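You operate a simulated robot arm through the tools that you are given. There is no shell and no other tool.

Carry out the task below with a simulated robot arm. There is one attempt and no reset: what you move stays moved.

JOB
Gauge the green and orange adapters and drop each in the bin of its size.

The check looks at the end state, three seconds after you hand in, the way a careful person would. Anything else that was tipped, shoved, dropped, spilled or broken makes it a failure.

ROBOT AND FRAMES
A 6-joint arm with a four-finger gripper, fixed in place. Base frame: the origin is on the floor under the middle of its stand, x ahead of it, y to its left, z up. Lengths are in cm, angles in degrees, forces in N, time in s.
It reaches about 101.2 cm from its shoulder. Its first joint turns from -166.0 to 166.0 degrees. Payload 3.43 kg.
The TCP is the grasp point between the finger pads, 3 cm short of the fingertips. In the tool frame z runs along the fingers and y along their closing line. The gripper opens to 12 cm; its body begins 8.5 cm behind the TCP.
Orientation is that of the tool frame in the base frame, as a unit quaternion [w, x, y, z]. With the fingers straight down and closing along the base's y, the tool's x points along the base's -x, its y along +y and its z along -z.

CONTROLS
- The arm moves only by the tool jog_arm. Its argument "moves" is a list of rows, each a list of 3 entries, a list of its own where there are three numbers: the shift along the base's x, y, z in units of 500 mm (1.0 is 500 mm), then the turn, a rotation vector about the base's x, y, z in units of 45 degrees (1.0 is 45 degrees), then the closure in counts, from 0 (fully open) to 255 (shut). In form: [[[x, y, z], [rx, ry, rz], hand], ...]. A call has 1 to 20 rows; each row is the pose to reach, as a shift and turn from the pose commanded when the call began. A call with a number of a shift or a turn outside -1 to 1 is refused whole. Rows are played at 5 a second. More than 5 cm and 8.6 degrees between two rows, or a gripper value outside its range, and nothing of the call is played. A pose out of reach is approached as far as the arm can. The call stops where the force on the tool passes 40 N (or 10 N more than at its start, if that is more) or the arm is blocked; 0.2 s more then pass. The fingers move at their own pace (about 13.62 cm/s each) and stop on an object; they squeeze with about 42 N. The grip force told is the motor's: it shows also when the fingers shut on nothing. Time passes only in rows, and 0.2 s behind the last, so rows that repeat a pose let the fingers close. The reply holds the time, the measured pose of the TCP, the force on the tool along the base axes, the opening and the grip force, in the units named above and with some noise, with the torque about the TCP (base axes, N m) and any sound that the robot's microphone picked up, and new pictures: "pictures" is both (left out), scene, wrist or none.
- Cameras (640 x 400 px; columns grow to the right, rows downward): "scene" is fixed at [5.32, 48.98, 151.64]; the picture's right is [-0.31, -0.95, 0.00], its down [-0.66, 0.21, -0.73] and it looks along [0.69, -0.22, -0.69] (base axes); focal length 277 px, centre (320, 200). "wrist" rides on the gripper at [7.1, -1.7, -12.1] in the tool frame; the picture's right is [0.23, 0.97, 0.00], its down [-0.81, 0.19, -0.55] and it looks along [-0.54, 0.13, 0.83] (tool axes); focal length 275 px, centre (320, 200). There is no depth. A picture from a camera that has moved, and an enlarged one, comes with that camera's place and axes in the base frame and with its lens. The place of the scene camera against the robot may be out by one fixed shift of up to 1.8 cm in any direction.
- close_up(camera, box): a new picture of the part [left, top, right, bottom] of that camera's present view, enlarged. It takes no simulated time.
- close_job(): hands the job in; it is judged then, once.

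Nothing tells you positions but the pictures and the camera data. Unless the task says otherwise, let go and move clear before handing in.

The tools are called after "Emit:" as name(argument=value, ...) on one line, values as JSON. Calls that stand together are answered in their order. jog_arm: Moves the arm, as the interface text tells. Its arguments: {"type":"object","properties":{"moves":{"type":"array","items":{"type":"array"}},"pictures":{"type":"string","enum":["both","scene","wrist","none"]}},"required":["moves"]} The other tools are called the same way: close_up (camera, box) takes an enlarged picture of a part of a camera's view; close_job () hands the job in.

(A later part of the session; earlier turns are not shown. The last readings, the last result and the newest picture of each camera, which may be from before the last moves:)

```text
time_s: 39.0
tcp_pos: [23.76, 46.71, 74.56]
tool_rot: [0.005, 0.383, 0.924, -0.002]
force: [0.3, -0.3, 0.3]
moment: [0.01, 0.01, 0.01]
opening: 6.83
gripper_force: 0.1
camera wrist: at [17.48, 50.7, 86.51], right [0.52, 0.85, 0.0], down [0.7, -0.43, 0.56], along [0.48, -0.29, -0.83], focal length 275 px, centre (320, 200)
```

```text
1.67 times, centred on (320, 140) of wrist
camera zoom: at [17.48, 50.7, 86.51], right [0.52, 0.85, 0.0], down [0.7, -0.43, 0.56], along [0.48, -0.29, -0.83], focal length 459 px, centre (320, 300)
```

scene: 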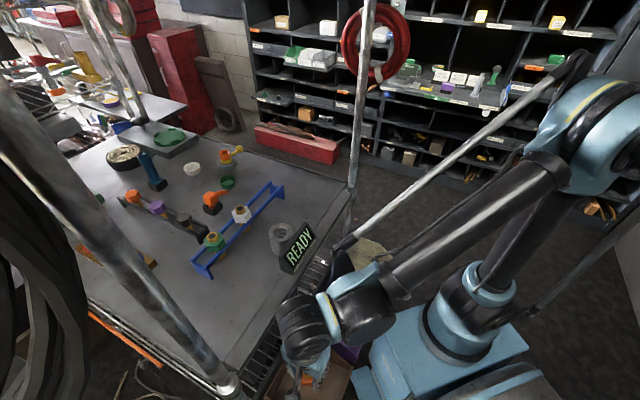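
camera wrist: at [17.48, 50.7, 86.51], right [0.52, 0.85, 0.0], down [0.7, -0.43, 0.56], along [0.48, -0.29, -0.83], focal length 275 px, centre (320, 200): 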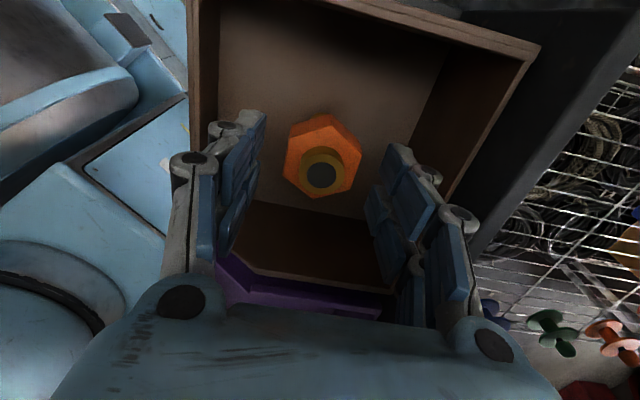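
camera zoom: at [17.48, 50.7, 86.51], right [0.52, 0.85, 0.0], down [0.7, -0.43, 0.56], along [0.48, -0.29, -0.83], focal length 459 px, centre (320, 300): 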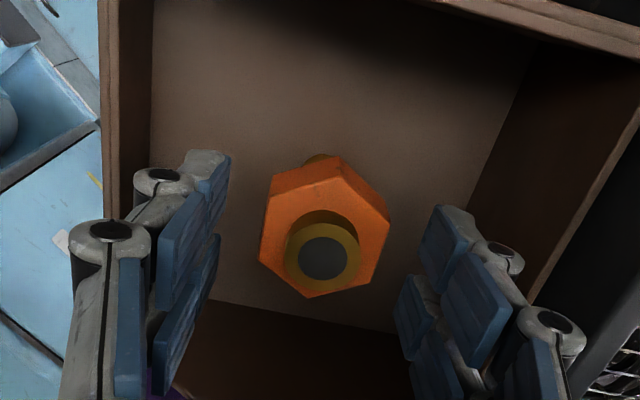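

The orange adapter stands upright in the brown bin, fully released. I'll raise the hand straight up, clear of it.

Emit:
jog_arm(moves=[[[0, 0, 0.03], [0, 0, 0], 110], [[0, 0, 0.07], [0, 0, 0], 110], [[0, 0, 0.13], [0, 0, 0], 110], [[0, 0, 0.2], [0, 0, 0], 110], [[0, 0, 0.28], [0, 0, 0], 110], [[0, 0, 0.37], [0, 0, 0], 100], [[0, 0, 0.46], [0, 0, 0], 90], [[0, 0, 0.55], [0, 0, 0], 90], [[0, 0, 0.64], [0, 0, 0], 90], [[0, 0, 0.73], [0, 0, 0], 90], [[0, 0, 0.78], [0, 0, 0], 90], [[0, 0, 0.78], [0, 0, 0], 90]], pictures="both")

Emit:
close_up(camera="wrist", box=[220, 0, 420, 140])

```text
time_s: 41.6
tcp_pos: [23.78, 46.56, 113.7]
tool_rot: [0.005, 0.382, 0.924, -0.001]
force: [0.6, -0.3, -0.3]
moment: [-0.03, -0.02, 0.0]
opening: 7.78
gripper_force: 0.0
camera wrist: at [17.53, 50.7, 125.77], right [0.53, 0.85, 0.0], down [0.7, -0.43, 0.56], along [0.48, -0.29, -0.83], focal length 275 px, centre (320, 200)
```

scene: 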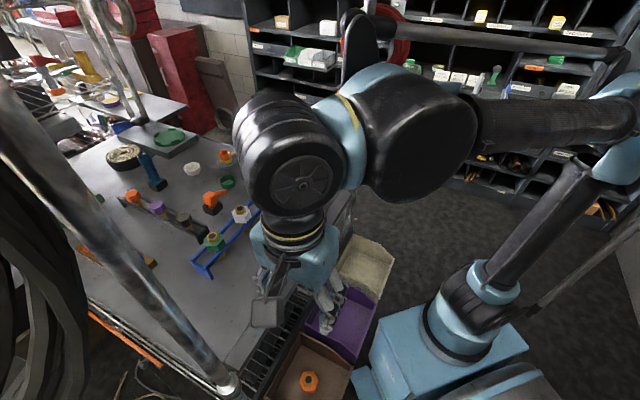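
wrist: 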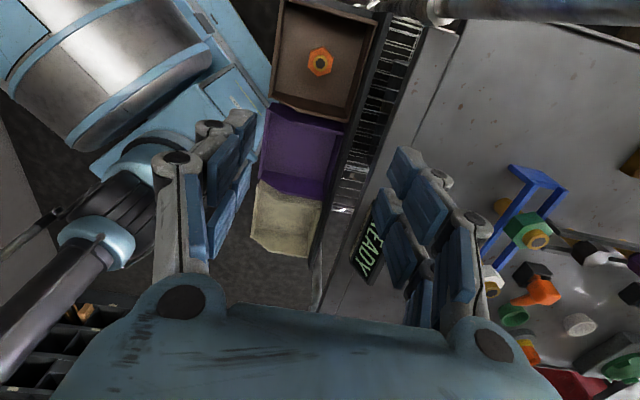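

```text
2.86 times, centred on (320, 70) of wrist
camera zoom: at [17.53, 50.7, 125.77], right [0.53, 0.85, 0.0], down [0.7, -0.43, 0.56], along [0.48, -0.29, -0.83], focal length 786 px, centre (320, 571)
```

zoom: 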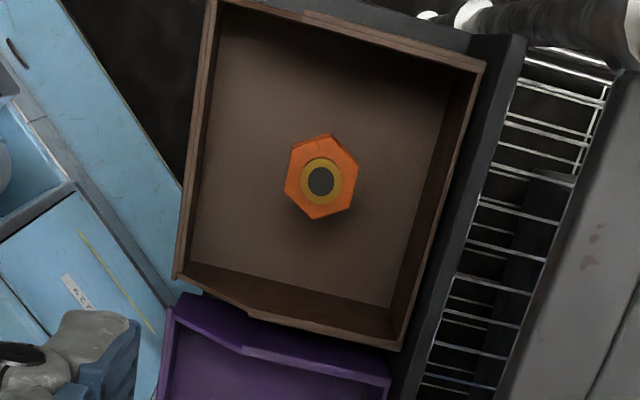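

Orange is settled in the brown bin. Next I'll go above the green adapter at about (51.5, 61.2), keeping well away from the left post.

Emit:
jog_arm(moves=[[[0.09, 0.0, 0.0], [0, 0, 0], 90], [[0.18, 0.01, 0.0], [0, 0, 0], 90], [[0.26, 0.04, 0.0], [0, 0, 0], 90], [[0.33, 0.09, 0.0], [0, 0, 0], 90], [[0.4, 0.15, 0.0], [0, 0, 0], 90], [[0.46, 0.21, 0.0], [0, 0, 0], 90], [[0.52, 0.27, 0.0], [0, 0, 0], 90], [[0.554, 0.293, -0.01], [0, 0, 0], 90], [[0.554, 0.293, -0.01], [0, 0, 0], 90], [[0.554, 0.293, -0.01], [0, 0, 0], 90]], pictures="both")

Emit:
close_up(camera="wrist", box=[260, 60, 400, 200])

```text
time_s: 43.8
tcp_pos: [51.77, 61.16, 112.9]
tool_rot: [0.005, 0.382, 0.924, -0.001]
force: [-0.3, 0.4, 0.9]
moment: [0.0, 0.02, 0.01]
opening: 7.74
gripper_force: 0.1
camera wrist: at [45.44, 65.1, 124.97], right [0.52, 0.85, 0.0], down [0.7, -0.43, 0.56], along [0.48, -0.29, -0.83], focal length 275 px, centre (320, 200)
```

scene: 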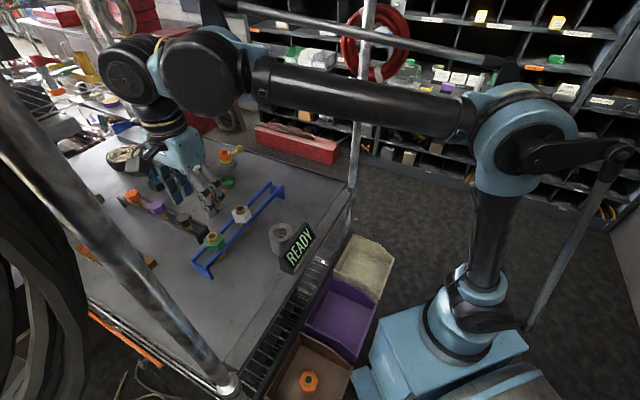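
wrist: 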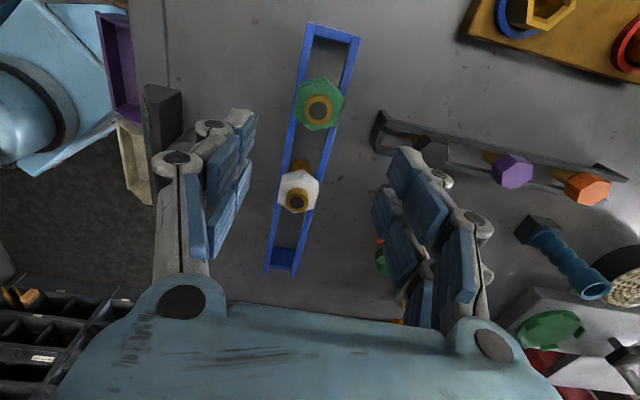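

```text
2.86 times, centred on (330, 130) of wrist
camera zoom: at [45.44, 65.1, 124.97], right [0.52, 0.85, 0.0], down [0.7, -0.43, 0.56], along [0.48, -0.29, -0.83], focal length 786 px, centre (291, 400)
```

zoom: 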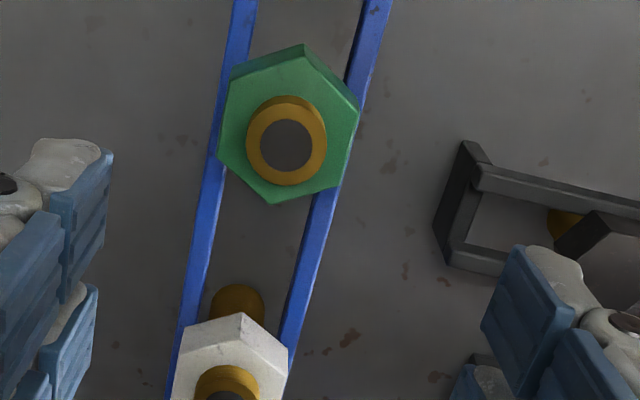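

Green's axis comes out at about (51.6, 61.0) with its flats aligned too. A black rack is close on the far side, so I'll narrow the fingers to about 6 cm and come down to just above it.

Emit:
jog_arm(moves=[[[-0.002, -0.002, -0.05], [0, 0, 0], 110], [[-0.004, -0.004, -0.1], [0, 0, 0], 125], [[-0.004, -0.004, -0.15], [0, 0, 0], 125], [[-0.004, -0.004, -0.178], [0, 0, 0], 125], [[-0.004, -0.004, -0.178], [0, 0, 0], 125], [[-0.004, -0.004, -0.178], [0, 0, 0], 125]], pictures="wrist")

Emit:
close_up(camera="wrist", box=[200, 80, 440, 280])

Emit:
close_up(camera="scene", box=[160, 180, 260, 280])

```text
time_s: 45.2
tcp_pos: [51.43, 60.94, 104.11]
tool_rot: [0.005, 0.382, 0.924, -0.002]
force: [1.0, 0.8, 0.0]
moment: [0.01, 0.03, -0.03]
opening: 6.11
gripper_force: 0.0
camera wrist: at [45.1, 65.05, 116.28], right [0.52, 0.85, 0.0], down [0.7, -0.43, 0.56], along [0.48, -0.29, -0.83], focal length 275 px, centre (320, 200)
```

wrist: 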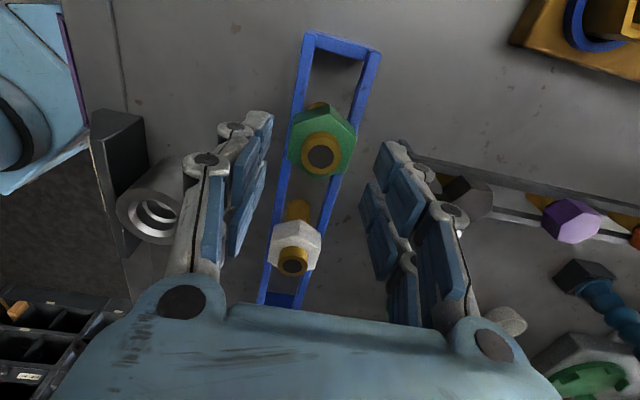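

```text
2.00 times, centred on (320, 180) of wrist
camera zoom: at [45.1, 65.05, 116.28], right [0.52, 0.85, 0.0], down [0.7, -0.43, 0.56], along [0.48, -0.29, -0.83], focal length 551 px, centre (320, 240)
```

zoom: 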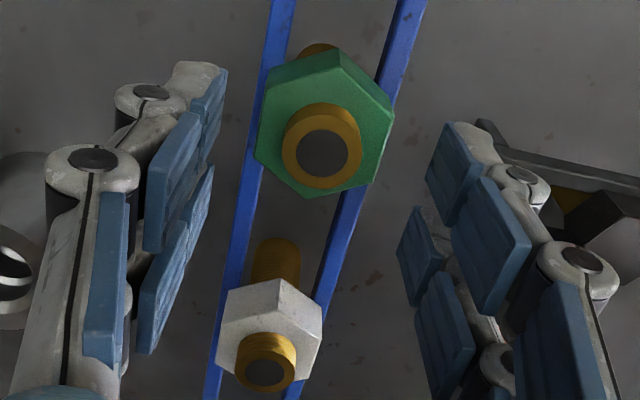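

```text
4.00 times, centred on (210, 230) of scene
camera zoom: at [5.32, 48.98, 151.64], right [-0.31, -0.95, 0.0], down [-0.66, 0.21, -0.73], along [0.69, -0.22, -0.69], focal length 1109 px, centre (760, 80)
```

zoom: 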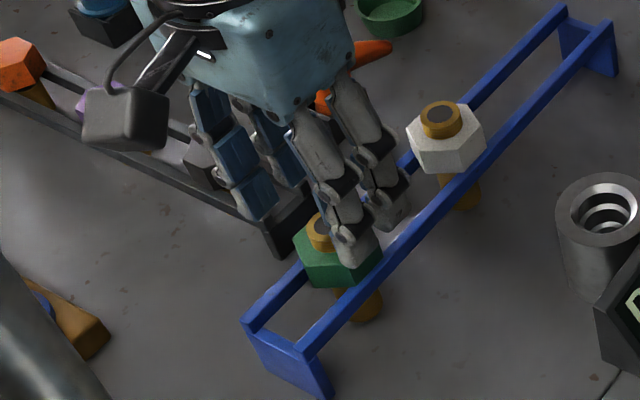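

The green adapter lies on the midline between the finger pairs. I'll lower to grip height and check.

Emit:
jog_arm(moves=[[[0.001, 0.001, -0.025], [0, 0, 0], 125], [[0.001, 0.001, -0.05], [0, 0, 0], 125], [[0.001, 0.001, -0.073], [0, 0, 0], 125], [[0.001, 0.001, -0.073], [0, 0, 0], 125]], pictures="wrist")

Emit:
close_up(camera="wrist", box=[200, 80, 440, 280])

Emit:
close_up(camera="scene", box=[170, 195, 260, 275])

```text
time_s: 46.2
tcp_pos: [51.38, 61.14, 100.32]
tool_rot: [0.005, 0.383, 0.924, -0.001]
force: [0.7, 0.6, -0.7]
moment: [-0.03, -0.02, -0.03]
opening: 6.09
gripper_force: 0.0
camera wrist: at [45.11, 65.22, 112.43], right [0.52, 0.85, 0.0], down [0.7, -0.43, 0.56], along [0.48, -0.3, -0.83], focal length 275 px, centre (320, 200)
```

wrist: 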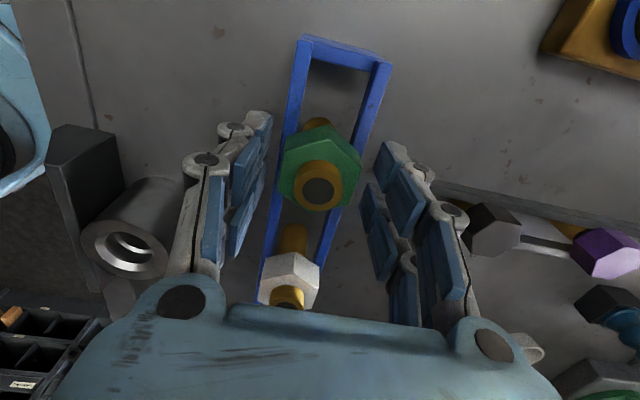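

```text
2.00 times, centred on (320, 180) of wrist
camera zoom: at [45.11, 65.22, 112.43], right [0.52, 0.85, 0.0], down [0.7, -0.43, 0.56], along [0.48, -0.3, -0.83], focal length 551 px, centre (320, 240)
```

zoom: 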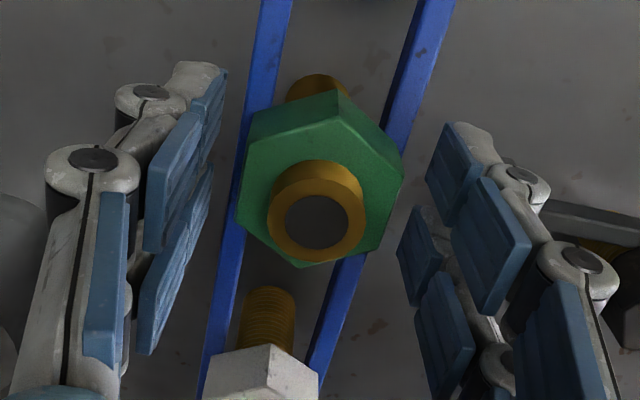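

```text
5.00 times, centred on (215, 235) of scene
camera zoom: at [5.32, 48.98, 151.64], right [-0.31, -0.95, 0.0], down [-0.66, 0.21, -0.73], along [0.69, -0.22, -0.69], focal length 1386 px, centre (845, 25)
```

zoom: 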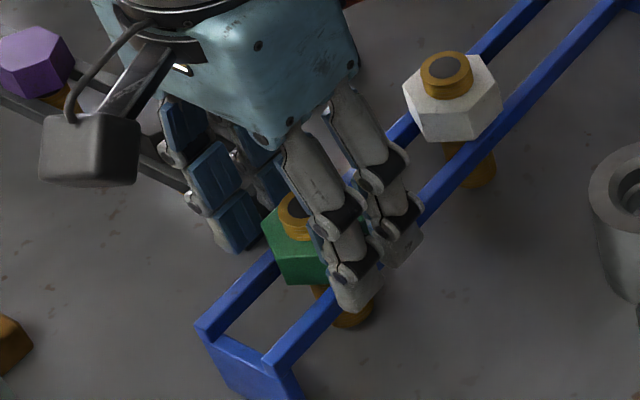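

Well centered, about 1 mm off. I'll nudge slightly and close.

Emit:
jog_arm(moves=[[[-0.001, -0.002, 0.001], [0, 0, 0], 140], [[-0.001, -0.002, 0.001], [0, 0, 0], 155], [[-0.001, -0.002, 0.001], [0, 0, 0], 170], [[-0.001, -0.002, 0.001], [0, 0, 0], 255], [[-0.001, -0.002, 0.001], [0, 0, 0], 255], [[-0.001, -0.002, 0.001], [0, 0, 0], 255]], pictures="wrist")

Emit:
close_up(camera="wrist", box=[200, 80, 440, 280])

Emit:
close_up(camera="scene", box=[170, 195, 260, 275])

```text
time_s: 47.6
tcp_pos: [51.28, 61.02, 100.45]
tool_rot: [0.005, 0.383, 0.924, -0.001]
force: [1.5, 1.2, 1.8]
moment: [0.02, -0.05, -0.02]
opening: 4.18
gripper_force: 41.6
camera wrist: at [45.03, 65.09, 112.5], right [0.52, 0.85, 0.0], down [0.7, -0.43, 0.56], along [0.48, -0.29, -0.83], focal length 275 px, centre (320, 200)
```

wrist: 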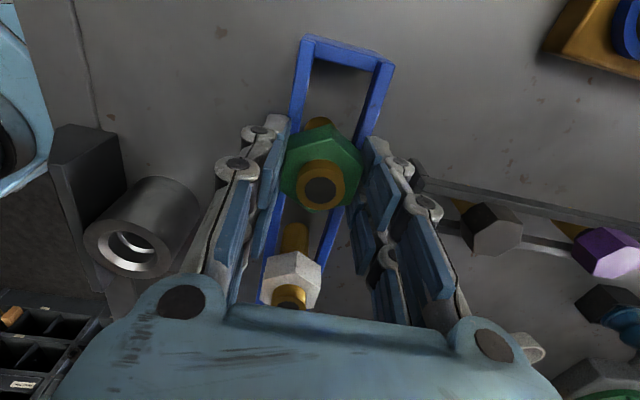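

```text
2.00 times, centred on (320, 180) of wrist
camera zoom: at [45.03, 65.09, 112.5], right [0.52, 0.85, 0.0], down [0.7, -0.43, 0.56], along [0.48, -0.29, -0.83], focal length 551 px, centre (320, 240)
```

zoom: 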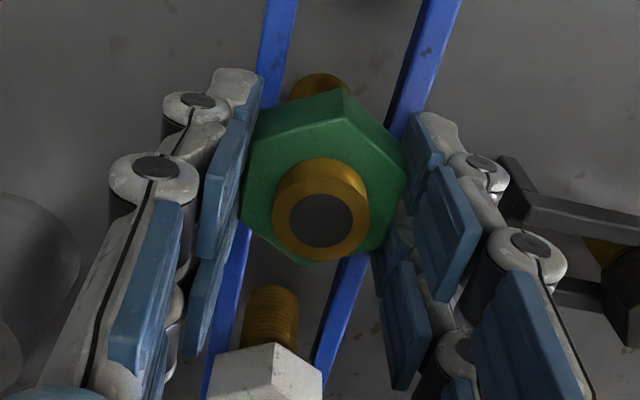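

```text
5.00 times, centred on (215, 235) of scene
camera zoom: at [5.32, 48.98, 151.64], right [-0.31, -0.95, 0.0], down [-0.66, 0.21, -0.73], along [0.69, -0.22, -0.69], focal length 1386 px, centre (845, 25)
```

zoom: 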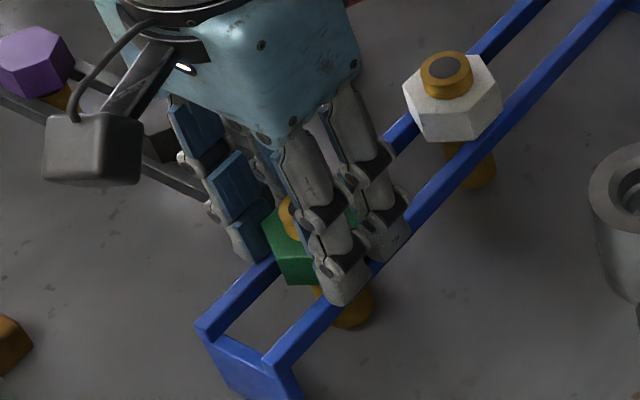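

Green is gripped at 4.18 cm with 42 N. I'll lift straight up slowly.

Emit:
jog_arm(moves=[[[0, 0, 0.01], [0, 0, 0], 255], [[0, 0, 0.03], [0, 0, 0], 255], [[0, 0, 0.07], [0, 0, 0], 255], [[0, 0, 0.13], [0, 0, 0], 255], [[0, 0, 0.19], [0, 0, 0], 255], [[0, 0, 0.25], [0, 0, 0], 255], [[0, 0, 0.25], [0, 0, 0], 255], [[0, 0, 0.25], [0, 0, 0], 255]], pictures="both")

Emit:
close_up(camera="scene", box=[150, 140, 310, 290])

Emit:
close_up(camera="wrist", box=[200, 20, 440, 280])

```text
time_s: 49.4
tcp_pos: [51.44, 61.19, 113.05]
tool_rot: [0.005, 0.383, 0.924, -0.001]
force: [-0.1, 0.8, -1.4]
moment: [0.01, -0.03, 0.0]
opening: 4.15
gripper_force: 42.3
camera wrist: at [45.13, 65.11, 125.09], right [0.52, 0.85, 0.0], down [0.7, -0.43, 0.56], along [0.48, -0.29, -0.83], focal length 275 px, centre (320, 200)
```

scene: 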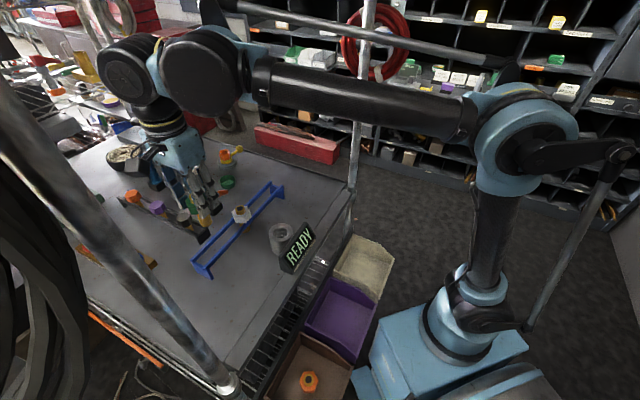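
wrist: 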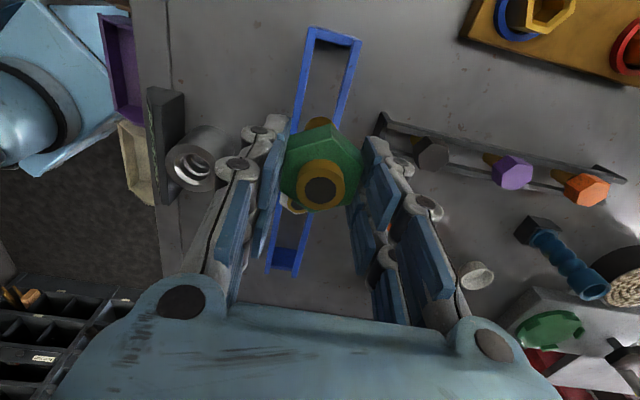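

```text
2.67 times, centred on (230, 215) of scene
camera zoom: at [5.32, 48.98, 151.64], right [-0.31, -0.95, 0.0], down [-0.66, 0.21, -0.73], along [0.69, -0.22, -0.69], focal length 739 px, centre (560, 160)
```

zoom: 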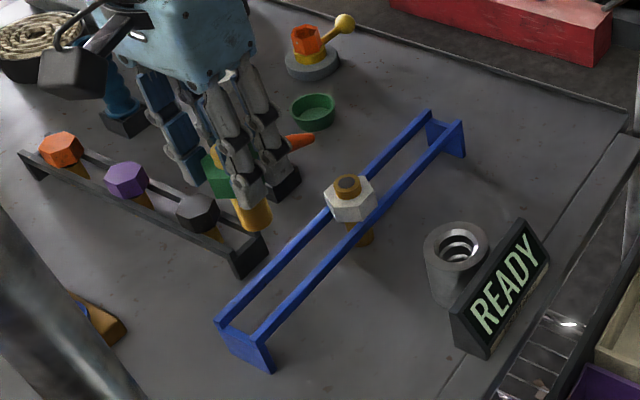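

```text
1.54 times, centred on (320, 150) of wrist
camera zoom: at [45.13, 65.11, 125.09], right [0.52, 0.85, 0.0], down [0.7, -0.43, 0.56], along [0.48, -0.29, -0.83], focal length 424 px, centre (320, 277)
```

zoom: 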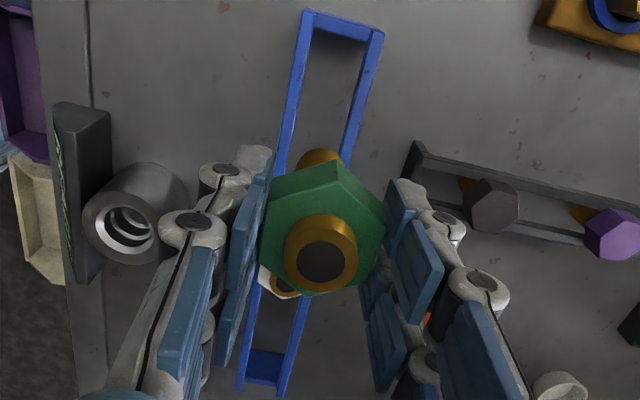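

Rack and white adapter are undisturbed. I'll carry green over the gauge to the same spot where orange seated, about (50.1, 45.4).

Emit:
jog_arm(moves=[[[-0.005, -0.07, 0.0], [0, 0, 0], 255], [[-0.01, -0.15, 0.0], [0, 0, 0], 255], [[-0.015, -0.22, 0.0], [0, 0, 0], 255], [[-0.022, -0.28, 0.0], [0, 0, 0], 255], [[-0.027, -0.315, 0.0], [0, 0, 0], 255], [[-0.027, -0.315, 0.0], [0, 0, 0], 255], [[-0.027, -0.315, 0.0], [0, 0, 0], 255]], pictures="none")

Emit:
jog_arm(moves=[[[0.0, 0.0, -0.04], [0, 0, 0], 255], [[0.0, 0.0, -0.09], [0, 0, 0], 255], [[0.0, 0.0, -0.09], [0, 0, 0], 255], [[0.0, 0.0, -0.09], [0, 0, 0], 255]], pictures="wrist")

Emit:
close_up(camera="scene", box=[265, 205, 310, 250])

Emit:
close_up(camera="wrist", box=[270, 60, 370, 160])

```text
time_s: 51.0
tcp_pos: [50.11, 45.37, 113.08]
tool_rot: [0.005, 0.382, 0.924, -0.001]
force: [-0.1, 0.8, -2.0]
moment: [-0.01, -0.03, 0.01]
opening: 4.16
gripper_force: 41.4
```

```text
time_s: 52.0
tcp_pos: [50.48, 45.34, 108.31]
tool_rot: [0.005, 0.383, 0.924, -0.001]
force: [-0.4, 0.4, -2.2]
moment: [-0.03, 0.02, -0.03]
opening: 4.12
gripper_force: 42.1
camera wrist: at [44.18, 49.33, 120.42], right [0.52, 0.85, 0.0], down [0.7, -0.43, 0.56], along [0.48, -0.29, -0.83], focal length 275 px, centre (320, 200)
```

wrist: 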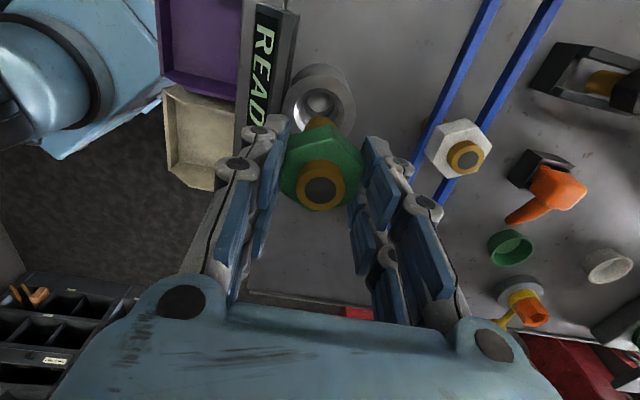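

```text
8.89 times, centred on (288, 228) of scene
camera zoom: at [5.32, 48.98, 151.64], right [-0.31, -0.95, 0.0], down [-0.66, 0.21, -0.73], along [0.69, -0.22, -0.69], focal length 2464 px, centre (609, -44)
```

zoom: 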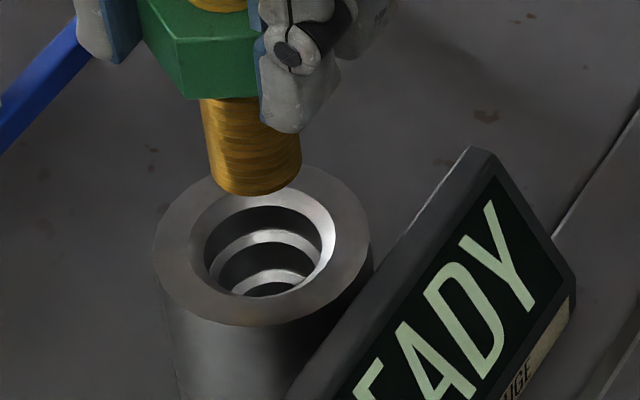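

```text
4.00 times, centred on (320, 110) of wrist
camera zoom: at [44.18, 49.33, 120.42], right [0.52, 0.85, 0.0], down [0.7, -0.43, 0.56], along [0.48, -0.29, -0.83], focal length 1101 px, centre (320, 560)
```

zoom: 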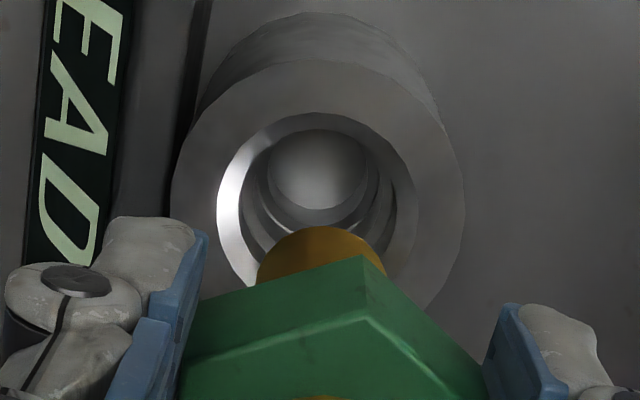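

Green's stem measures about 25 mm wide in the picture. The hand drifted about 4 mm in +x, so I'll correct back to the proven spot and recheck.

Emit:
jog_arm(moves=[[[-0.004, 0.001, 0.0], [0, 0, 0], 255], [[-0.007, 0.002, 0.0], [0, 0, 0], 255], [[-0.007, 0.002, -0.02], [0, 0, 0], 255], [[-0.007, 0.002, -0.02], [0, 0, 0], 255], [[-0.007, 0.002, -0.02], [0, 0, 0], 255]], pictures="none")

Emit:
close_up(camera="scene", box=[265, 205, 310, 250])

Emit:
close_up(camera="wrist", box=[270, 60, 370, 160])

```text
time_s: 53.2
tcp_pos: [49.77, 45.47, 107.49]
tool_rot: [0.004, 0.383, 0.924, 0.0]
force: [0.4, 0.7, -2.3]
moment: [0.01, 0.0, -0.02]
opening: 4.17
gripper_force: 42.0
```

```text
8.89 times, centred on (288, 228) of scene
camera zoom: at [5.32, 48.98, 151.64], right [-0.31, -0.95, 0.0], down [-0.66, 0.21, -0.73], along [0.69, -0.22, -0.69], focal length 2464 px, centre (609, -44)
```

zoom: 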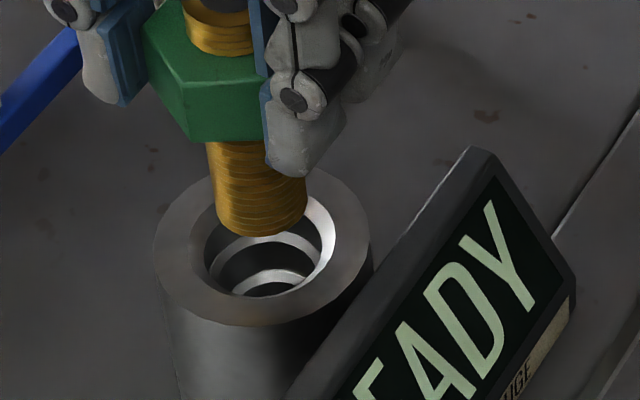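

```text
4.00 times, centred on (320, 110) of wrist
camera zoom: at [43.52, 49.41, 119.52], right [0.52, 0.85, 0.0], down [0.7, -0.43, 0.56], along [0.48, -0.29, -0.83], focal length 1101 px, centre (320, 560)
```

zoom: 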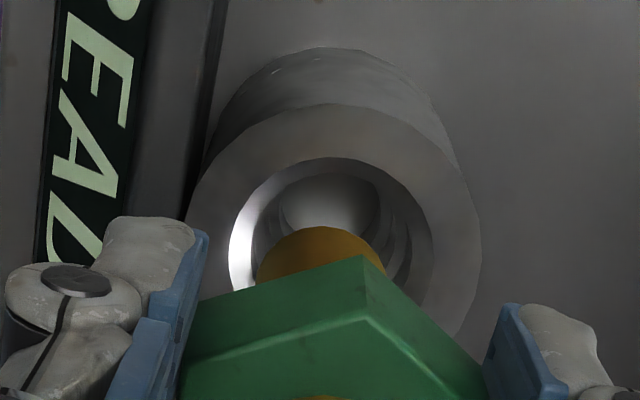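

The arm shifted more than commanded, so I'll let it settle for a moment and recheck its pose.

Emit:
jog_arm(moves=[[[0, 0, 0], [0, 0, 0], 255], [[0, 0, 0], [0, 0, 0], 255], [[0, 0, 0], [0, 0, 0], 255], [[0, 0, 0], [0, 0, 0], 255], [[0, 0, 0], [0, 0, 0], 255]], pictures="none")

Emit:
close_up(camera="scene", box=[265, 205, 310, 250])

Emit:
close_up(camera="wrist", box=[270, 60, 370, 160])

```text
time_s: 54.4
tcp_pos: [49.77, 45.59, 107.53]
tool_rot: [0.005, 0.382, 0.924, -0.001]
force: [-0.1, -0.4, -1.2]
moment: [-0.01, 0.01, -0.01]
opening: 4.13
gripper_force: 42.0
```

```text
8.89 times, centred on (288, 228) of scene
camera zoom: at [5.32, 48.98, 151.64], right [-0.31, -0.95, 0.0], down [-0.66, 0.21, -0.73], along [0.69, -0.22, -0.69], focal length 2464 px, centre (609, -44)
```

zoom: 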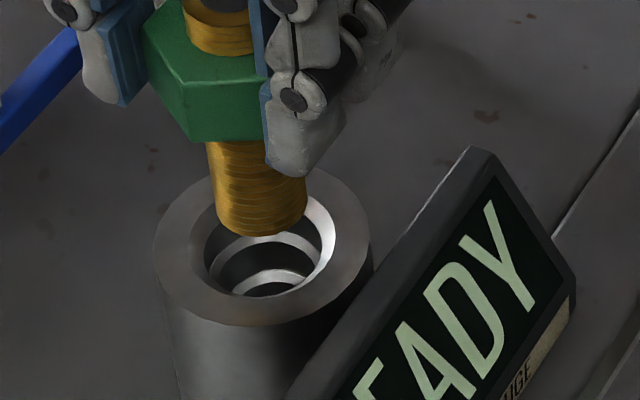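

```text
4.00 times, centred on (320, 110) of wrist
camera zoom: at [43.52, 49.41, 119.53], right [0.52, 0.85, 0.0], down [0.7, -0.43, 0.56], along [0.48, -0.29, -0.83], focal length 1101 px, centre (320, 560)
```

zoom: 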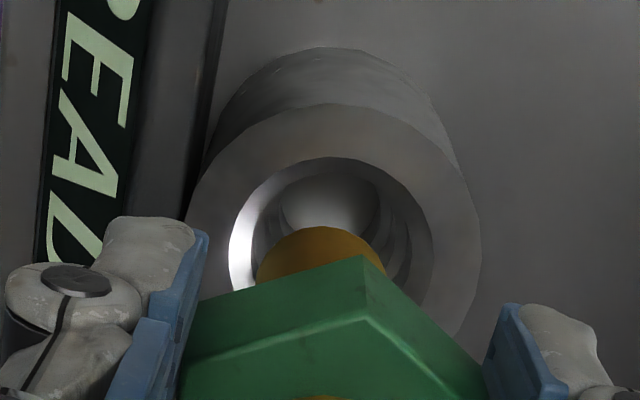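

Now it's steady at (49.77, 45.5). I'll shift +3 mm in x to match orange's successful spot and lower into the mouth of the bore.

Emit:
jog_arm(moves=[[[0.003, 0.0, 0.0], [0, 0, 0], 255], [[0.006, 0.0, -0.01], [0, 0, 0], 255], [[0.006, 0.0, -0.025], [0, 0, 0], 255], [[0.006, 0.0, -0.04], [0, 0, 0], 255], [[0.006, 0.0, -0.04], [0, 0, 0], 255], [[0.006, 0.0, -0.04], [0, 0, 0], 255]], pictures="none")

Emit:
close_up(camera="scene", box=[265, 205, 310, 250])

Emit:
close_up(camera="wrist", box=[270, 70, 380, 140])

```text
time_s: 55.8
tcp_pos: [49.99, 45.23, 105.53]
tool_rot: [0.004, 0.383, 0.924, -0.002]
force: [0.4, -1.1, -2.4]
moment: [0.02, 0.02, 0.03]
opening: 4.14
gripper_force: 41.8
```

```text
8.89 times, centred on (288, 228) of scene
camera zoom: at [5.32, 48.98, 151.64], right [-0.31, -0.95, 0.0], down [-0.66, 0.21, -0.73], along [0.69, -0.22, -0.69], focal length 2464 px, centre (609, -44)
```

zoom: 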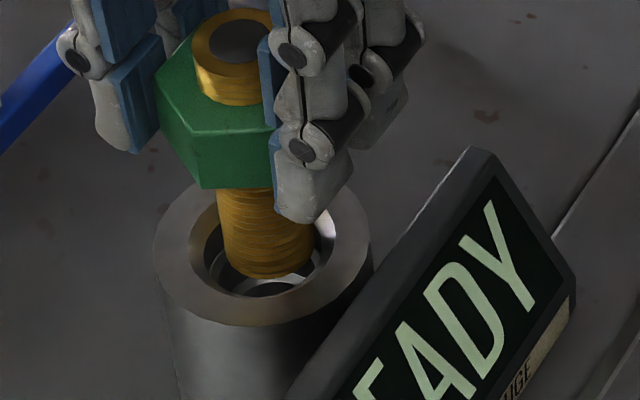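

```text
5.71 times, centred on (325, 105) of wrist
camera zoom: at [43.63, 49.34, 117.59], right [0.52, 0.85, 0.0], down [0.7, -0.43, 0.56], along [0.48, -0.29, -0.83], focal length 1573 px, centre (291, 743)
```

zoom: 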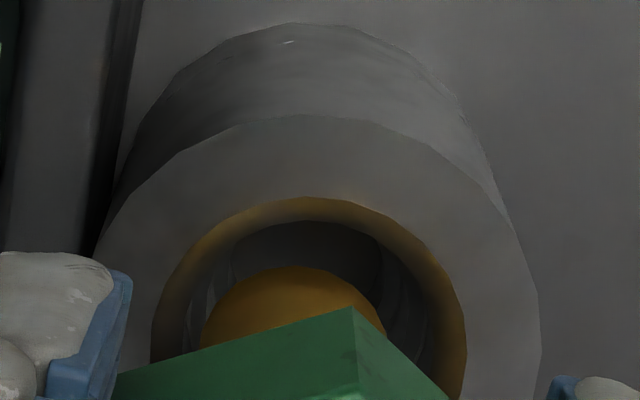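

Nearly centered; a small nudge of about 1.5 mm in +x and +y remains. I'll do that and lower 1.5 cm.

Emit:
jog_arm(moves=[[[0.003, 0.003, 0.0], [0, 0, 0], 255], [[0.003, 0.003, -0.008], [0, 0, 0], 255], [[0.003, 0.003, -0.016], [0, 0, 0], 255], [[0.003, 0.003, -0.024], [0, 0, 0], 255], [[0.003, 0.003, -0.024], [0, 0, 0], 255]], pictures="none")

Emit:
close_up(camera="scene", box=[255, 205, 320, 265])

Emit:
close_up(camera="wrist", box=[270, 70, 380, 140])

```text
time_s: 57.0
tcp_pos: [50.07, 45.54, 104.34]
tool_rot: [0.005, 0.382, 0.924, -0.001]
force: [0.2, -1.2, -2.4]
moment: [-0.06, 0.02, 0.0]
opening: 4.16
gripper_force: 42.6
```

```text
6.67 times, centred on (288, 235) of scene
camera zoom: at [5.32, 48.98, 151.64], right [-0.31, -0.95, 0.0], down [-0.66, 0.21, -0.73], along [0.69, -0.22, -0.69], focal length 1848 px, centre (537, -33)
```

zoom: 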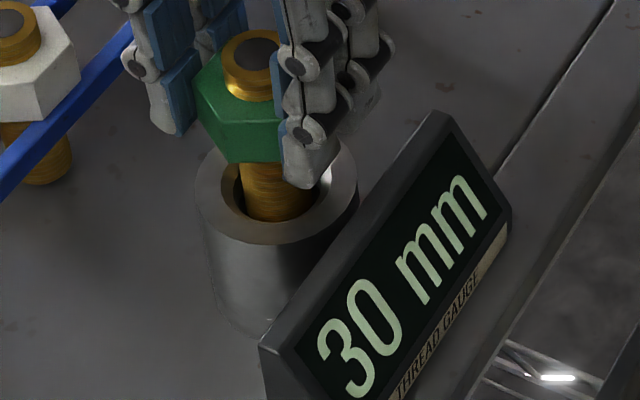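

```text
5.71 times, centred on (325, 105) of wrist
camera zoom: at [43.8, 49.55, 116.36], right [0.52, 0.85, 0.0], down [0.7, -0.43, 0.56], along [0.48, -0.29, -0.83], focal length 1573 px, centre (291, 743)
```

zoom: 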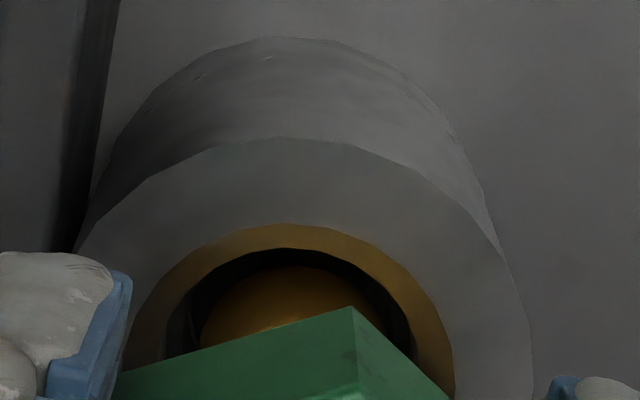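

It reads "30 mm" in passing with no contact force, so it isn't seated yet. I'll continue down slowly.

Emit:
jog_arm(moves=[[[0.0, 0.0, -0.006], [0, 0, 0], 255], [[0.0, 0.0, -0.012], [0, 0, 0], 255], [[0.0, 0.0, -0.018], [0, 0, 0], 255], [[0.0, 0.0, -0.018], [0, 0, 0], 255]], pictures="none")

Emit:
close_up(camera="scene", box=[255, 205, 320, 265])

Emit:
close_up(camera="wrist", box=[270, 70, 380, 140])

```text
time_s: 58.0
tcp_pos: [50.0, 45.54, 103.47]
tool_rot: [0.006, 0.383, 0.924, -0.002]
force: [-8.2, -3.0, -1.4]
moment: [-0.25, 0.52, 0.02]
opening: 4.13
gripper_force: 41.8
```

```text
6.67 times, centred on (288, 235) of scene
camera zoom: at [5.32, 48.98, 151.64], right [-0.31, -0.95, 0.0], down [-0.66, 0.21, -0.73], along [0.69, -0.22, -0.69], focal length 1848 px, centre (537, -33)
```

zoom: 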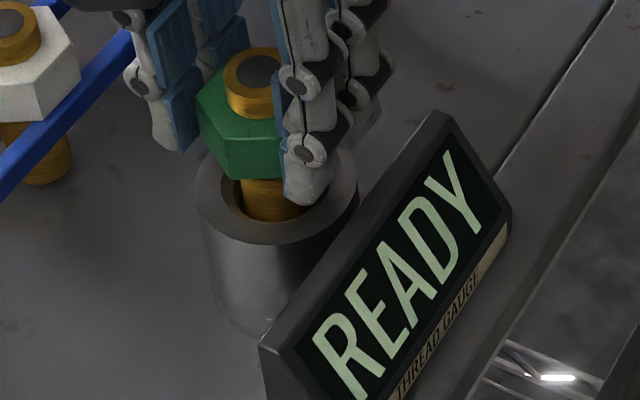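

```text
5.71 times, centred on (325, 105) of wrist
camera zoom: at [43.8, 49.6, 115.48], right [0.52, 0.85, 0.0], down [0.7, -0.43, 0.56], along [0.48, -0.29, -0.83], focal length 1573 px, centre (291, 743)
```

zoom: 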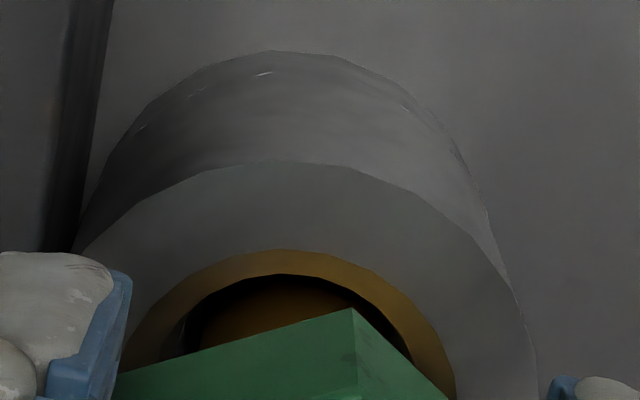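

The stem touches the bore wall on the +x side (lateral force -8 N). I'll shift 1.5 mm toward -x to relieve it before going further down.

Emit:
jog_arm(moves=[[[-0.002, -0.001, 0.001], [0, 0, 0], 255], [[-0.003, -0.001, 0.001], [0, 0, 0], 255], [[-0.003, -0.001, 0.001], [0, 0, 0], 255]], pictures="none")

```text
time_s: 58.8
tcp_pos: [49.98, 45.65, 103.53]
tool_rot: [0.005, 0.383, 0.924, -0.001]
force: [-0.9, 0.4, -2.2]
moment: [0.03, 0.01, -0.03]
opening: 4.19
gripper_force: 42.3
```

The side load is gone. I'll lower another 0.6 cm.

Emit:
jog_arm(moves=[[[0.0, 0.0, -0.004], [0, 0, 0], 255], [[0.0, 0.0, -0.008], [0, 0, 0], 255], [[0.0, 0.0, -0.012], [0, 0, 0], 255], [[0.0, 0.0, -0.012], [0, 0, 0], 255]], pictures="none")

Emit:
close_up(camera="scene", box=[255, 205, 320, 265])

```text
time_s: 59.8
tcp_pos: [49.88, 45.48, 102.87]
tool_rot: [0.005, 0.383, 0.924, -0.001]
force: [3.7, 0.1, 11.0]
moment: [0.0, -0.22, -0.04]
opening: 4.16
gripper_force: 42.0
```

```text
6.67 times, centred on (288, 235) of scene
camera zoom: at [5.32, 48.98, 151.64], right [-0.31, -0.95, 0.0], down [-0.66, 0.21, -0.73], along [0.69, -0.22, -0.69], focal length 1848 px, centre (537, -33)
```

zoom: 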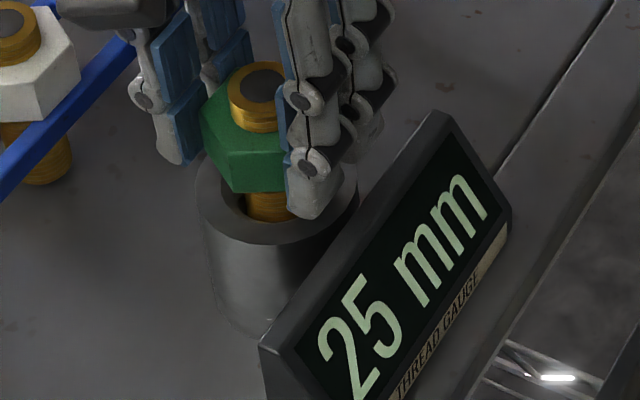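

It shows "25 mm" with upward contact force. I'll recentre slightly and press a bit more to confirm it's really seated there.

Emit:
jog_arm(moves=[[[0.001, 0.0, 0.0], [0, 0, 0], 255], [[0.001, 0.0, -0.003], [0, 0, 0], 255], [[0.001, 0.0, -0.006], [0, 0, 0], 255], [[0.001, 0.0, -0.006], [0, 0, 0], 255]], pictures="none")

Emit:
close_up(camera="scene", box=[255, 205, 320, 265])

```text
time_s: 60.8
tcp_pos: [50.02, 45.37, 102.56]
tool_rot: [0.004, 0.383, 0.924, -0.002]
force: [-5.7, 1.0, 25.8]
moment: [0.11, 0.37, 0.01]
opening: 4.13
gripper_force: 41.8
```

```text
6.67 times, centred on (288, 235) of scene
camera zoom: at [5.32, 48.98, 151.64], right [-0.31, -0.95, 0.0], down [-0.66, 0.21, -0.73], along [0.69, -0.22, -0.69], focal length 1848 px, centre (537, -33)
```

zoom: 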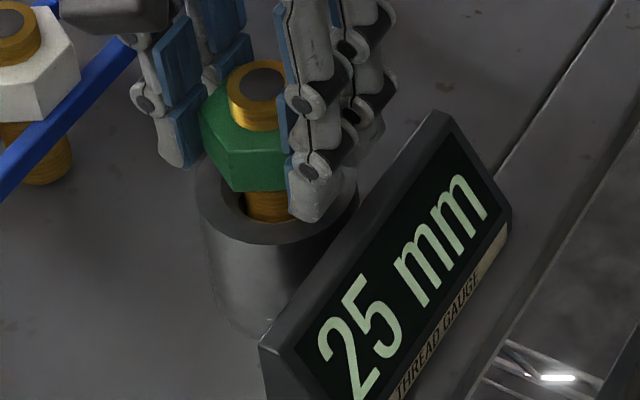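

Pressed to 26 N and the adapter didn't move further, with the display holding at 25 mm, so green goes in the purple 25 mm bin. I'll lift it straight out.

Emit:
jog_arm(moves=[[[-0.001, 0, 0.006], [0, 0, 0], 255], [[-0.001, 0, 0.02], [0, 0, 0], 255], [[-0.001, 0, 0.04], [0, 0, 0], 255], [[-0.001, 0, 0.07], [0, 0, 0], 255], [[-0.001, 0, 0.12], [0, 0, 0], 255], [[-0.001, 0, 0.18], [0, 0, 0], 255], [[-0.001, 0, 0.23], [0, 0, 0], 255], [[-0.001, 0, 0.23], [0, 0, 0], 255]], pictures="scene")

Emit:
close_up(camera="scene", box=[225, 150, 345, 290])

Emit:
close_up(camera="wrist", box=[200, 20, 440, 280])

```text
time_s: 62.6
tcp_pos: [49.97, 45.5, 114.0]
tool_rot: [0.005, 0.383, 0.924, 0.0]
force: [-0.4, 0.3, -0.9]
moment: [0.0, 0.0, -0.03]
opening: 4.12
gripper_force: 42.0
```

scene: 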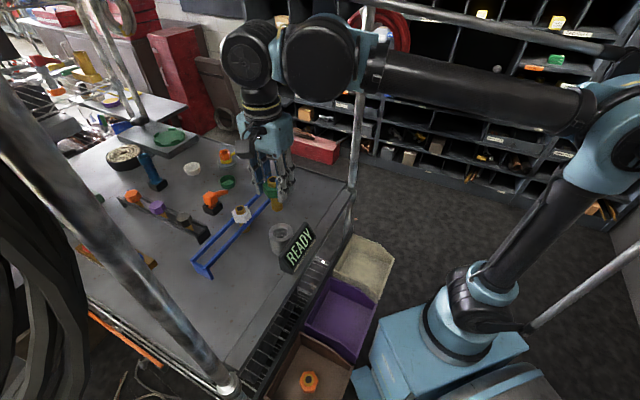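

```text
2.86 times, centred on (285, 220) of scene
camera zoom: at [5.32, 48.98, 151.64], right [-0.31, -0.95, 0.0], down [-0.66, 0.21, -0.73], along [0.69, -0.22, -0.69], focal length 792 px, centre (420, 143)
```

zoom: 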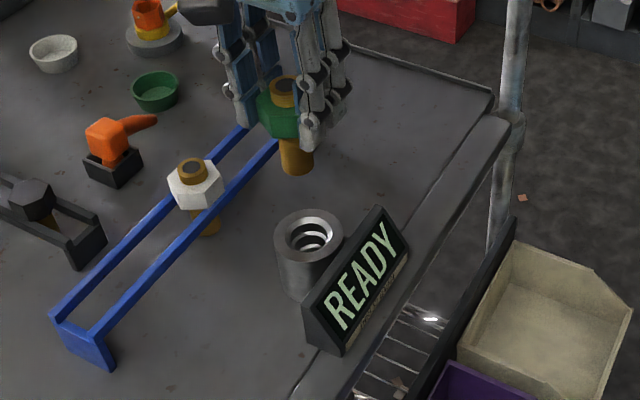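

```text
1.54 times, centred on (320, 150) of wrist
camera zoom: at [43.75, 49.49, 126.01], right [0.52, 0.85, 0.0], down [0.7, -0.43, 0.56], along [0.48, -0.29, -0.83], focal length 424 px, centre (320, 277)
```

zoom: 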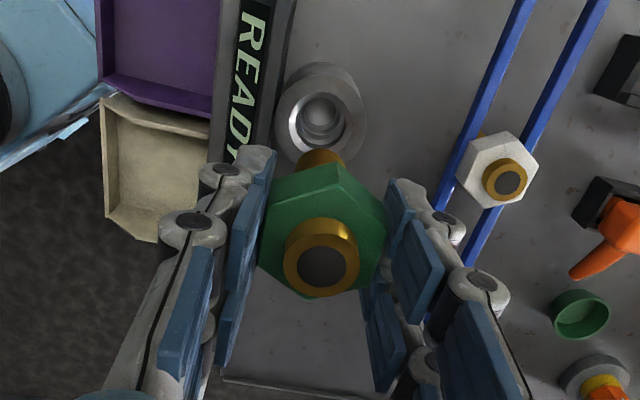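

The gauge and display are unmoved. I'll carry green over the purple bin, centered around (36.9, 32.7).

Emit:
jog_arm(moves=[[[-0.05, -0.05, 0.0], [0, 0, 0], 255], [[-0.11, -0.108, 0.0], [0, 0, 0], 255], [[-0.17, -0.166, 0.0], [0, 0, 0], 255], [[-0.23, -0.225, 0.0], [0, 0, 0], 255], [[-0.261, -0.256, 0.0], [0, 0, 0], 255], [[-0.261, -0.256, 0.0], [0, 0, 0], 255], [[-0.261, -0.256, 0.0], [0, 0, 0], 255]], pictures="both")

Emit:
close_up(camera="wrist", box=[200, 0, 440, 160])

```text
time_s: 64.2
tcp_pos: [36.79, 32.67, 114.04]
tool_rot: [0.005, 0.382, 0.924, -0.001]
force: [0.3, 0.3, -2.4]
moment: [0.04, 0.0, -0.01]
opening: 4.14
gripper_force: 41.7
camera wrist: at [30.58, 36.78, 126.08], right [0.52, 0.85, 0.0], down [0.7, -0.43, 0.56], along [0.48, -0.29, -0.83], focal length 275 px, centre (320, 200)
```

scene: 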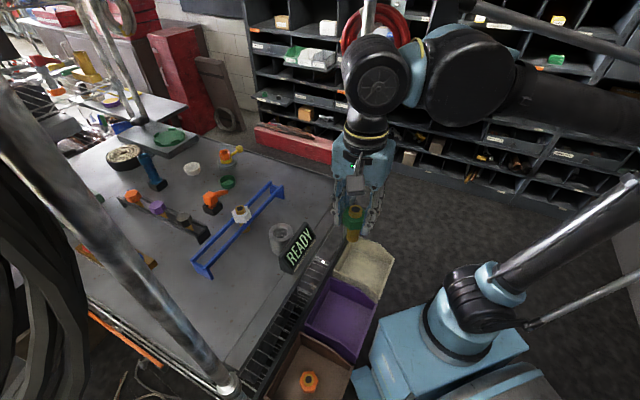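
wrist: 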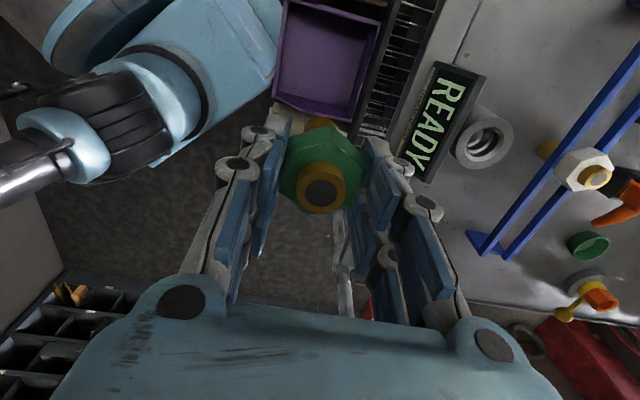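

```text
2.50 times, centred on (320, 80) of wrist
camera zoom: at [30.58, 36.78, 126.08], right [0.52, 0.85, 0.0], down [0.7, -0.43, 0.56], along [0.48, -0.29, -0.83], focal length 688 px, centre (320, 500)
```

zoom: 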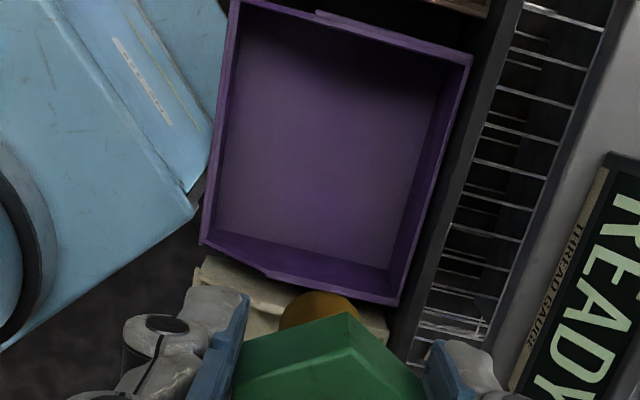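

The purple bin's center is about (36.9, 33.3). I'll lower over it in stages, keeping an eye on clearance to the display.

Emit:
jog_arm(moves=[[[0.001, 0.006, -0.08], [0, 0, 0], 255], [[0.002, 0.012, -0.17], [0, 0, 0], 255], [[0.002, 0.012, -0.26], [0, 0, 0], 255], [[0.002, 0.012, -0.35], [0, 0, 0], 255], [[0.002, 0.012, -0.43], [0, 0, 0], 255], [[0.002, 0.012, -0.48], [0, 0, 0], 255], [[0.002, 0.012, -0.48], [0, 0, 0], 255]], pictures="both")

Emit:
close_up(camera="scene", box=[230, 200, 430, 360])

Emit:
close_up(camera="wrist", box=[200, 0, 440, 200])

```text
time_s: 65.8
tcp_pos: [37.06, 33.39, 90.12]
tool_rot: [0.005, 0.383, 0.924, -0.001]
force: [1.1, -0.1, -2.7]
moment: [-0.01, 0.02, -0.02]
opening: 4.14
gripper_force: 42.1
camera wrist: at [30.75, 37.44, 102.16], right [0.53, 0.85, 0.0], down [0.7, -0.43, 0.56], along [0.48, -0.29, -0.83], focal length 275 px, centre (320, 200)
```

scene: 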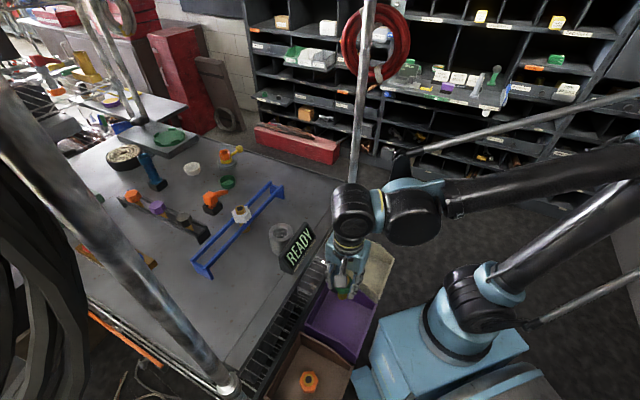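
wrist: 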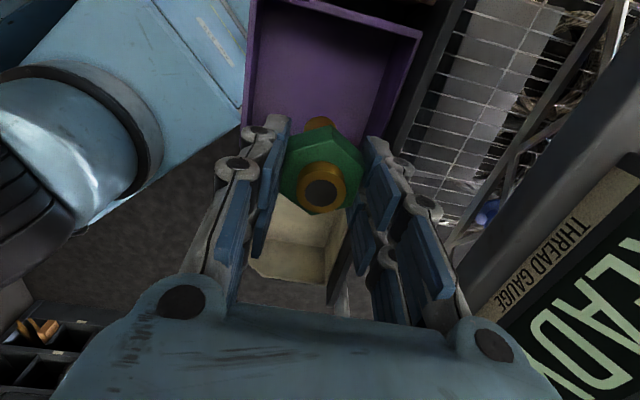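

```text
2.50 times, centred on (330, 280) of scene
camera zoom: at [5.32, 48.98, 151.64], right [-0.31, -0.95, 0.0], down [-0.66, 0.21, -0.73], along [0.69, -0.22, -0.69], focal length 693 px, centre (295, 0)
```

zoom: 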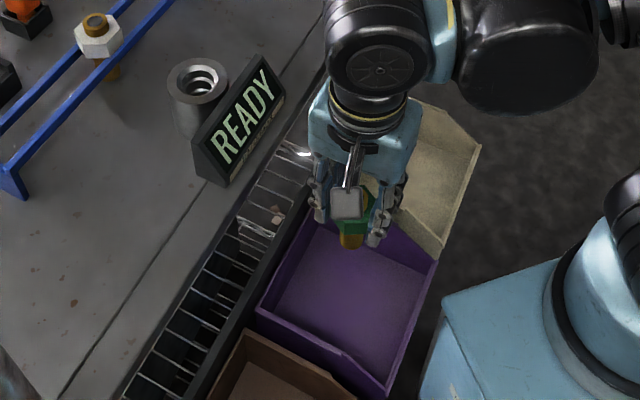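

```text
2.00 times, centred on (320, 100) of wrist
camera zoom: at [30.75, 37.44, 102.16], right [0.53, 0.85, 0.0], down [0.7, -0.43, 0.56], along [0.48, -0.29, -0.83], focal length 551 px, centre (320, 400)
```

zoom: 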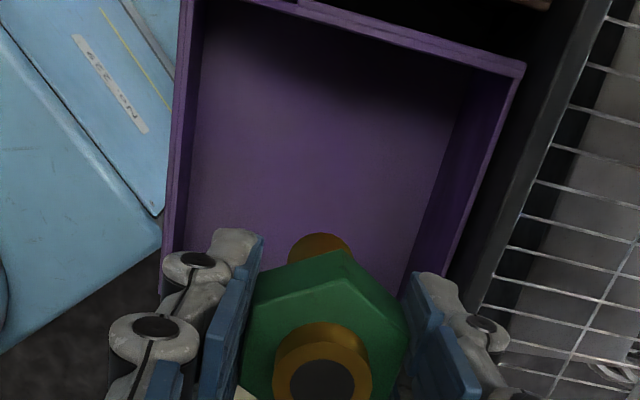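

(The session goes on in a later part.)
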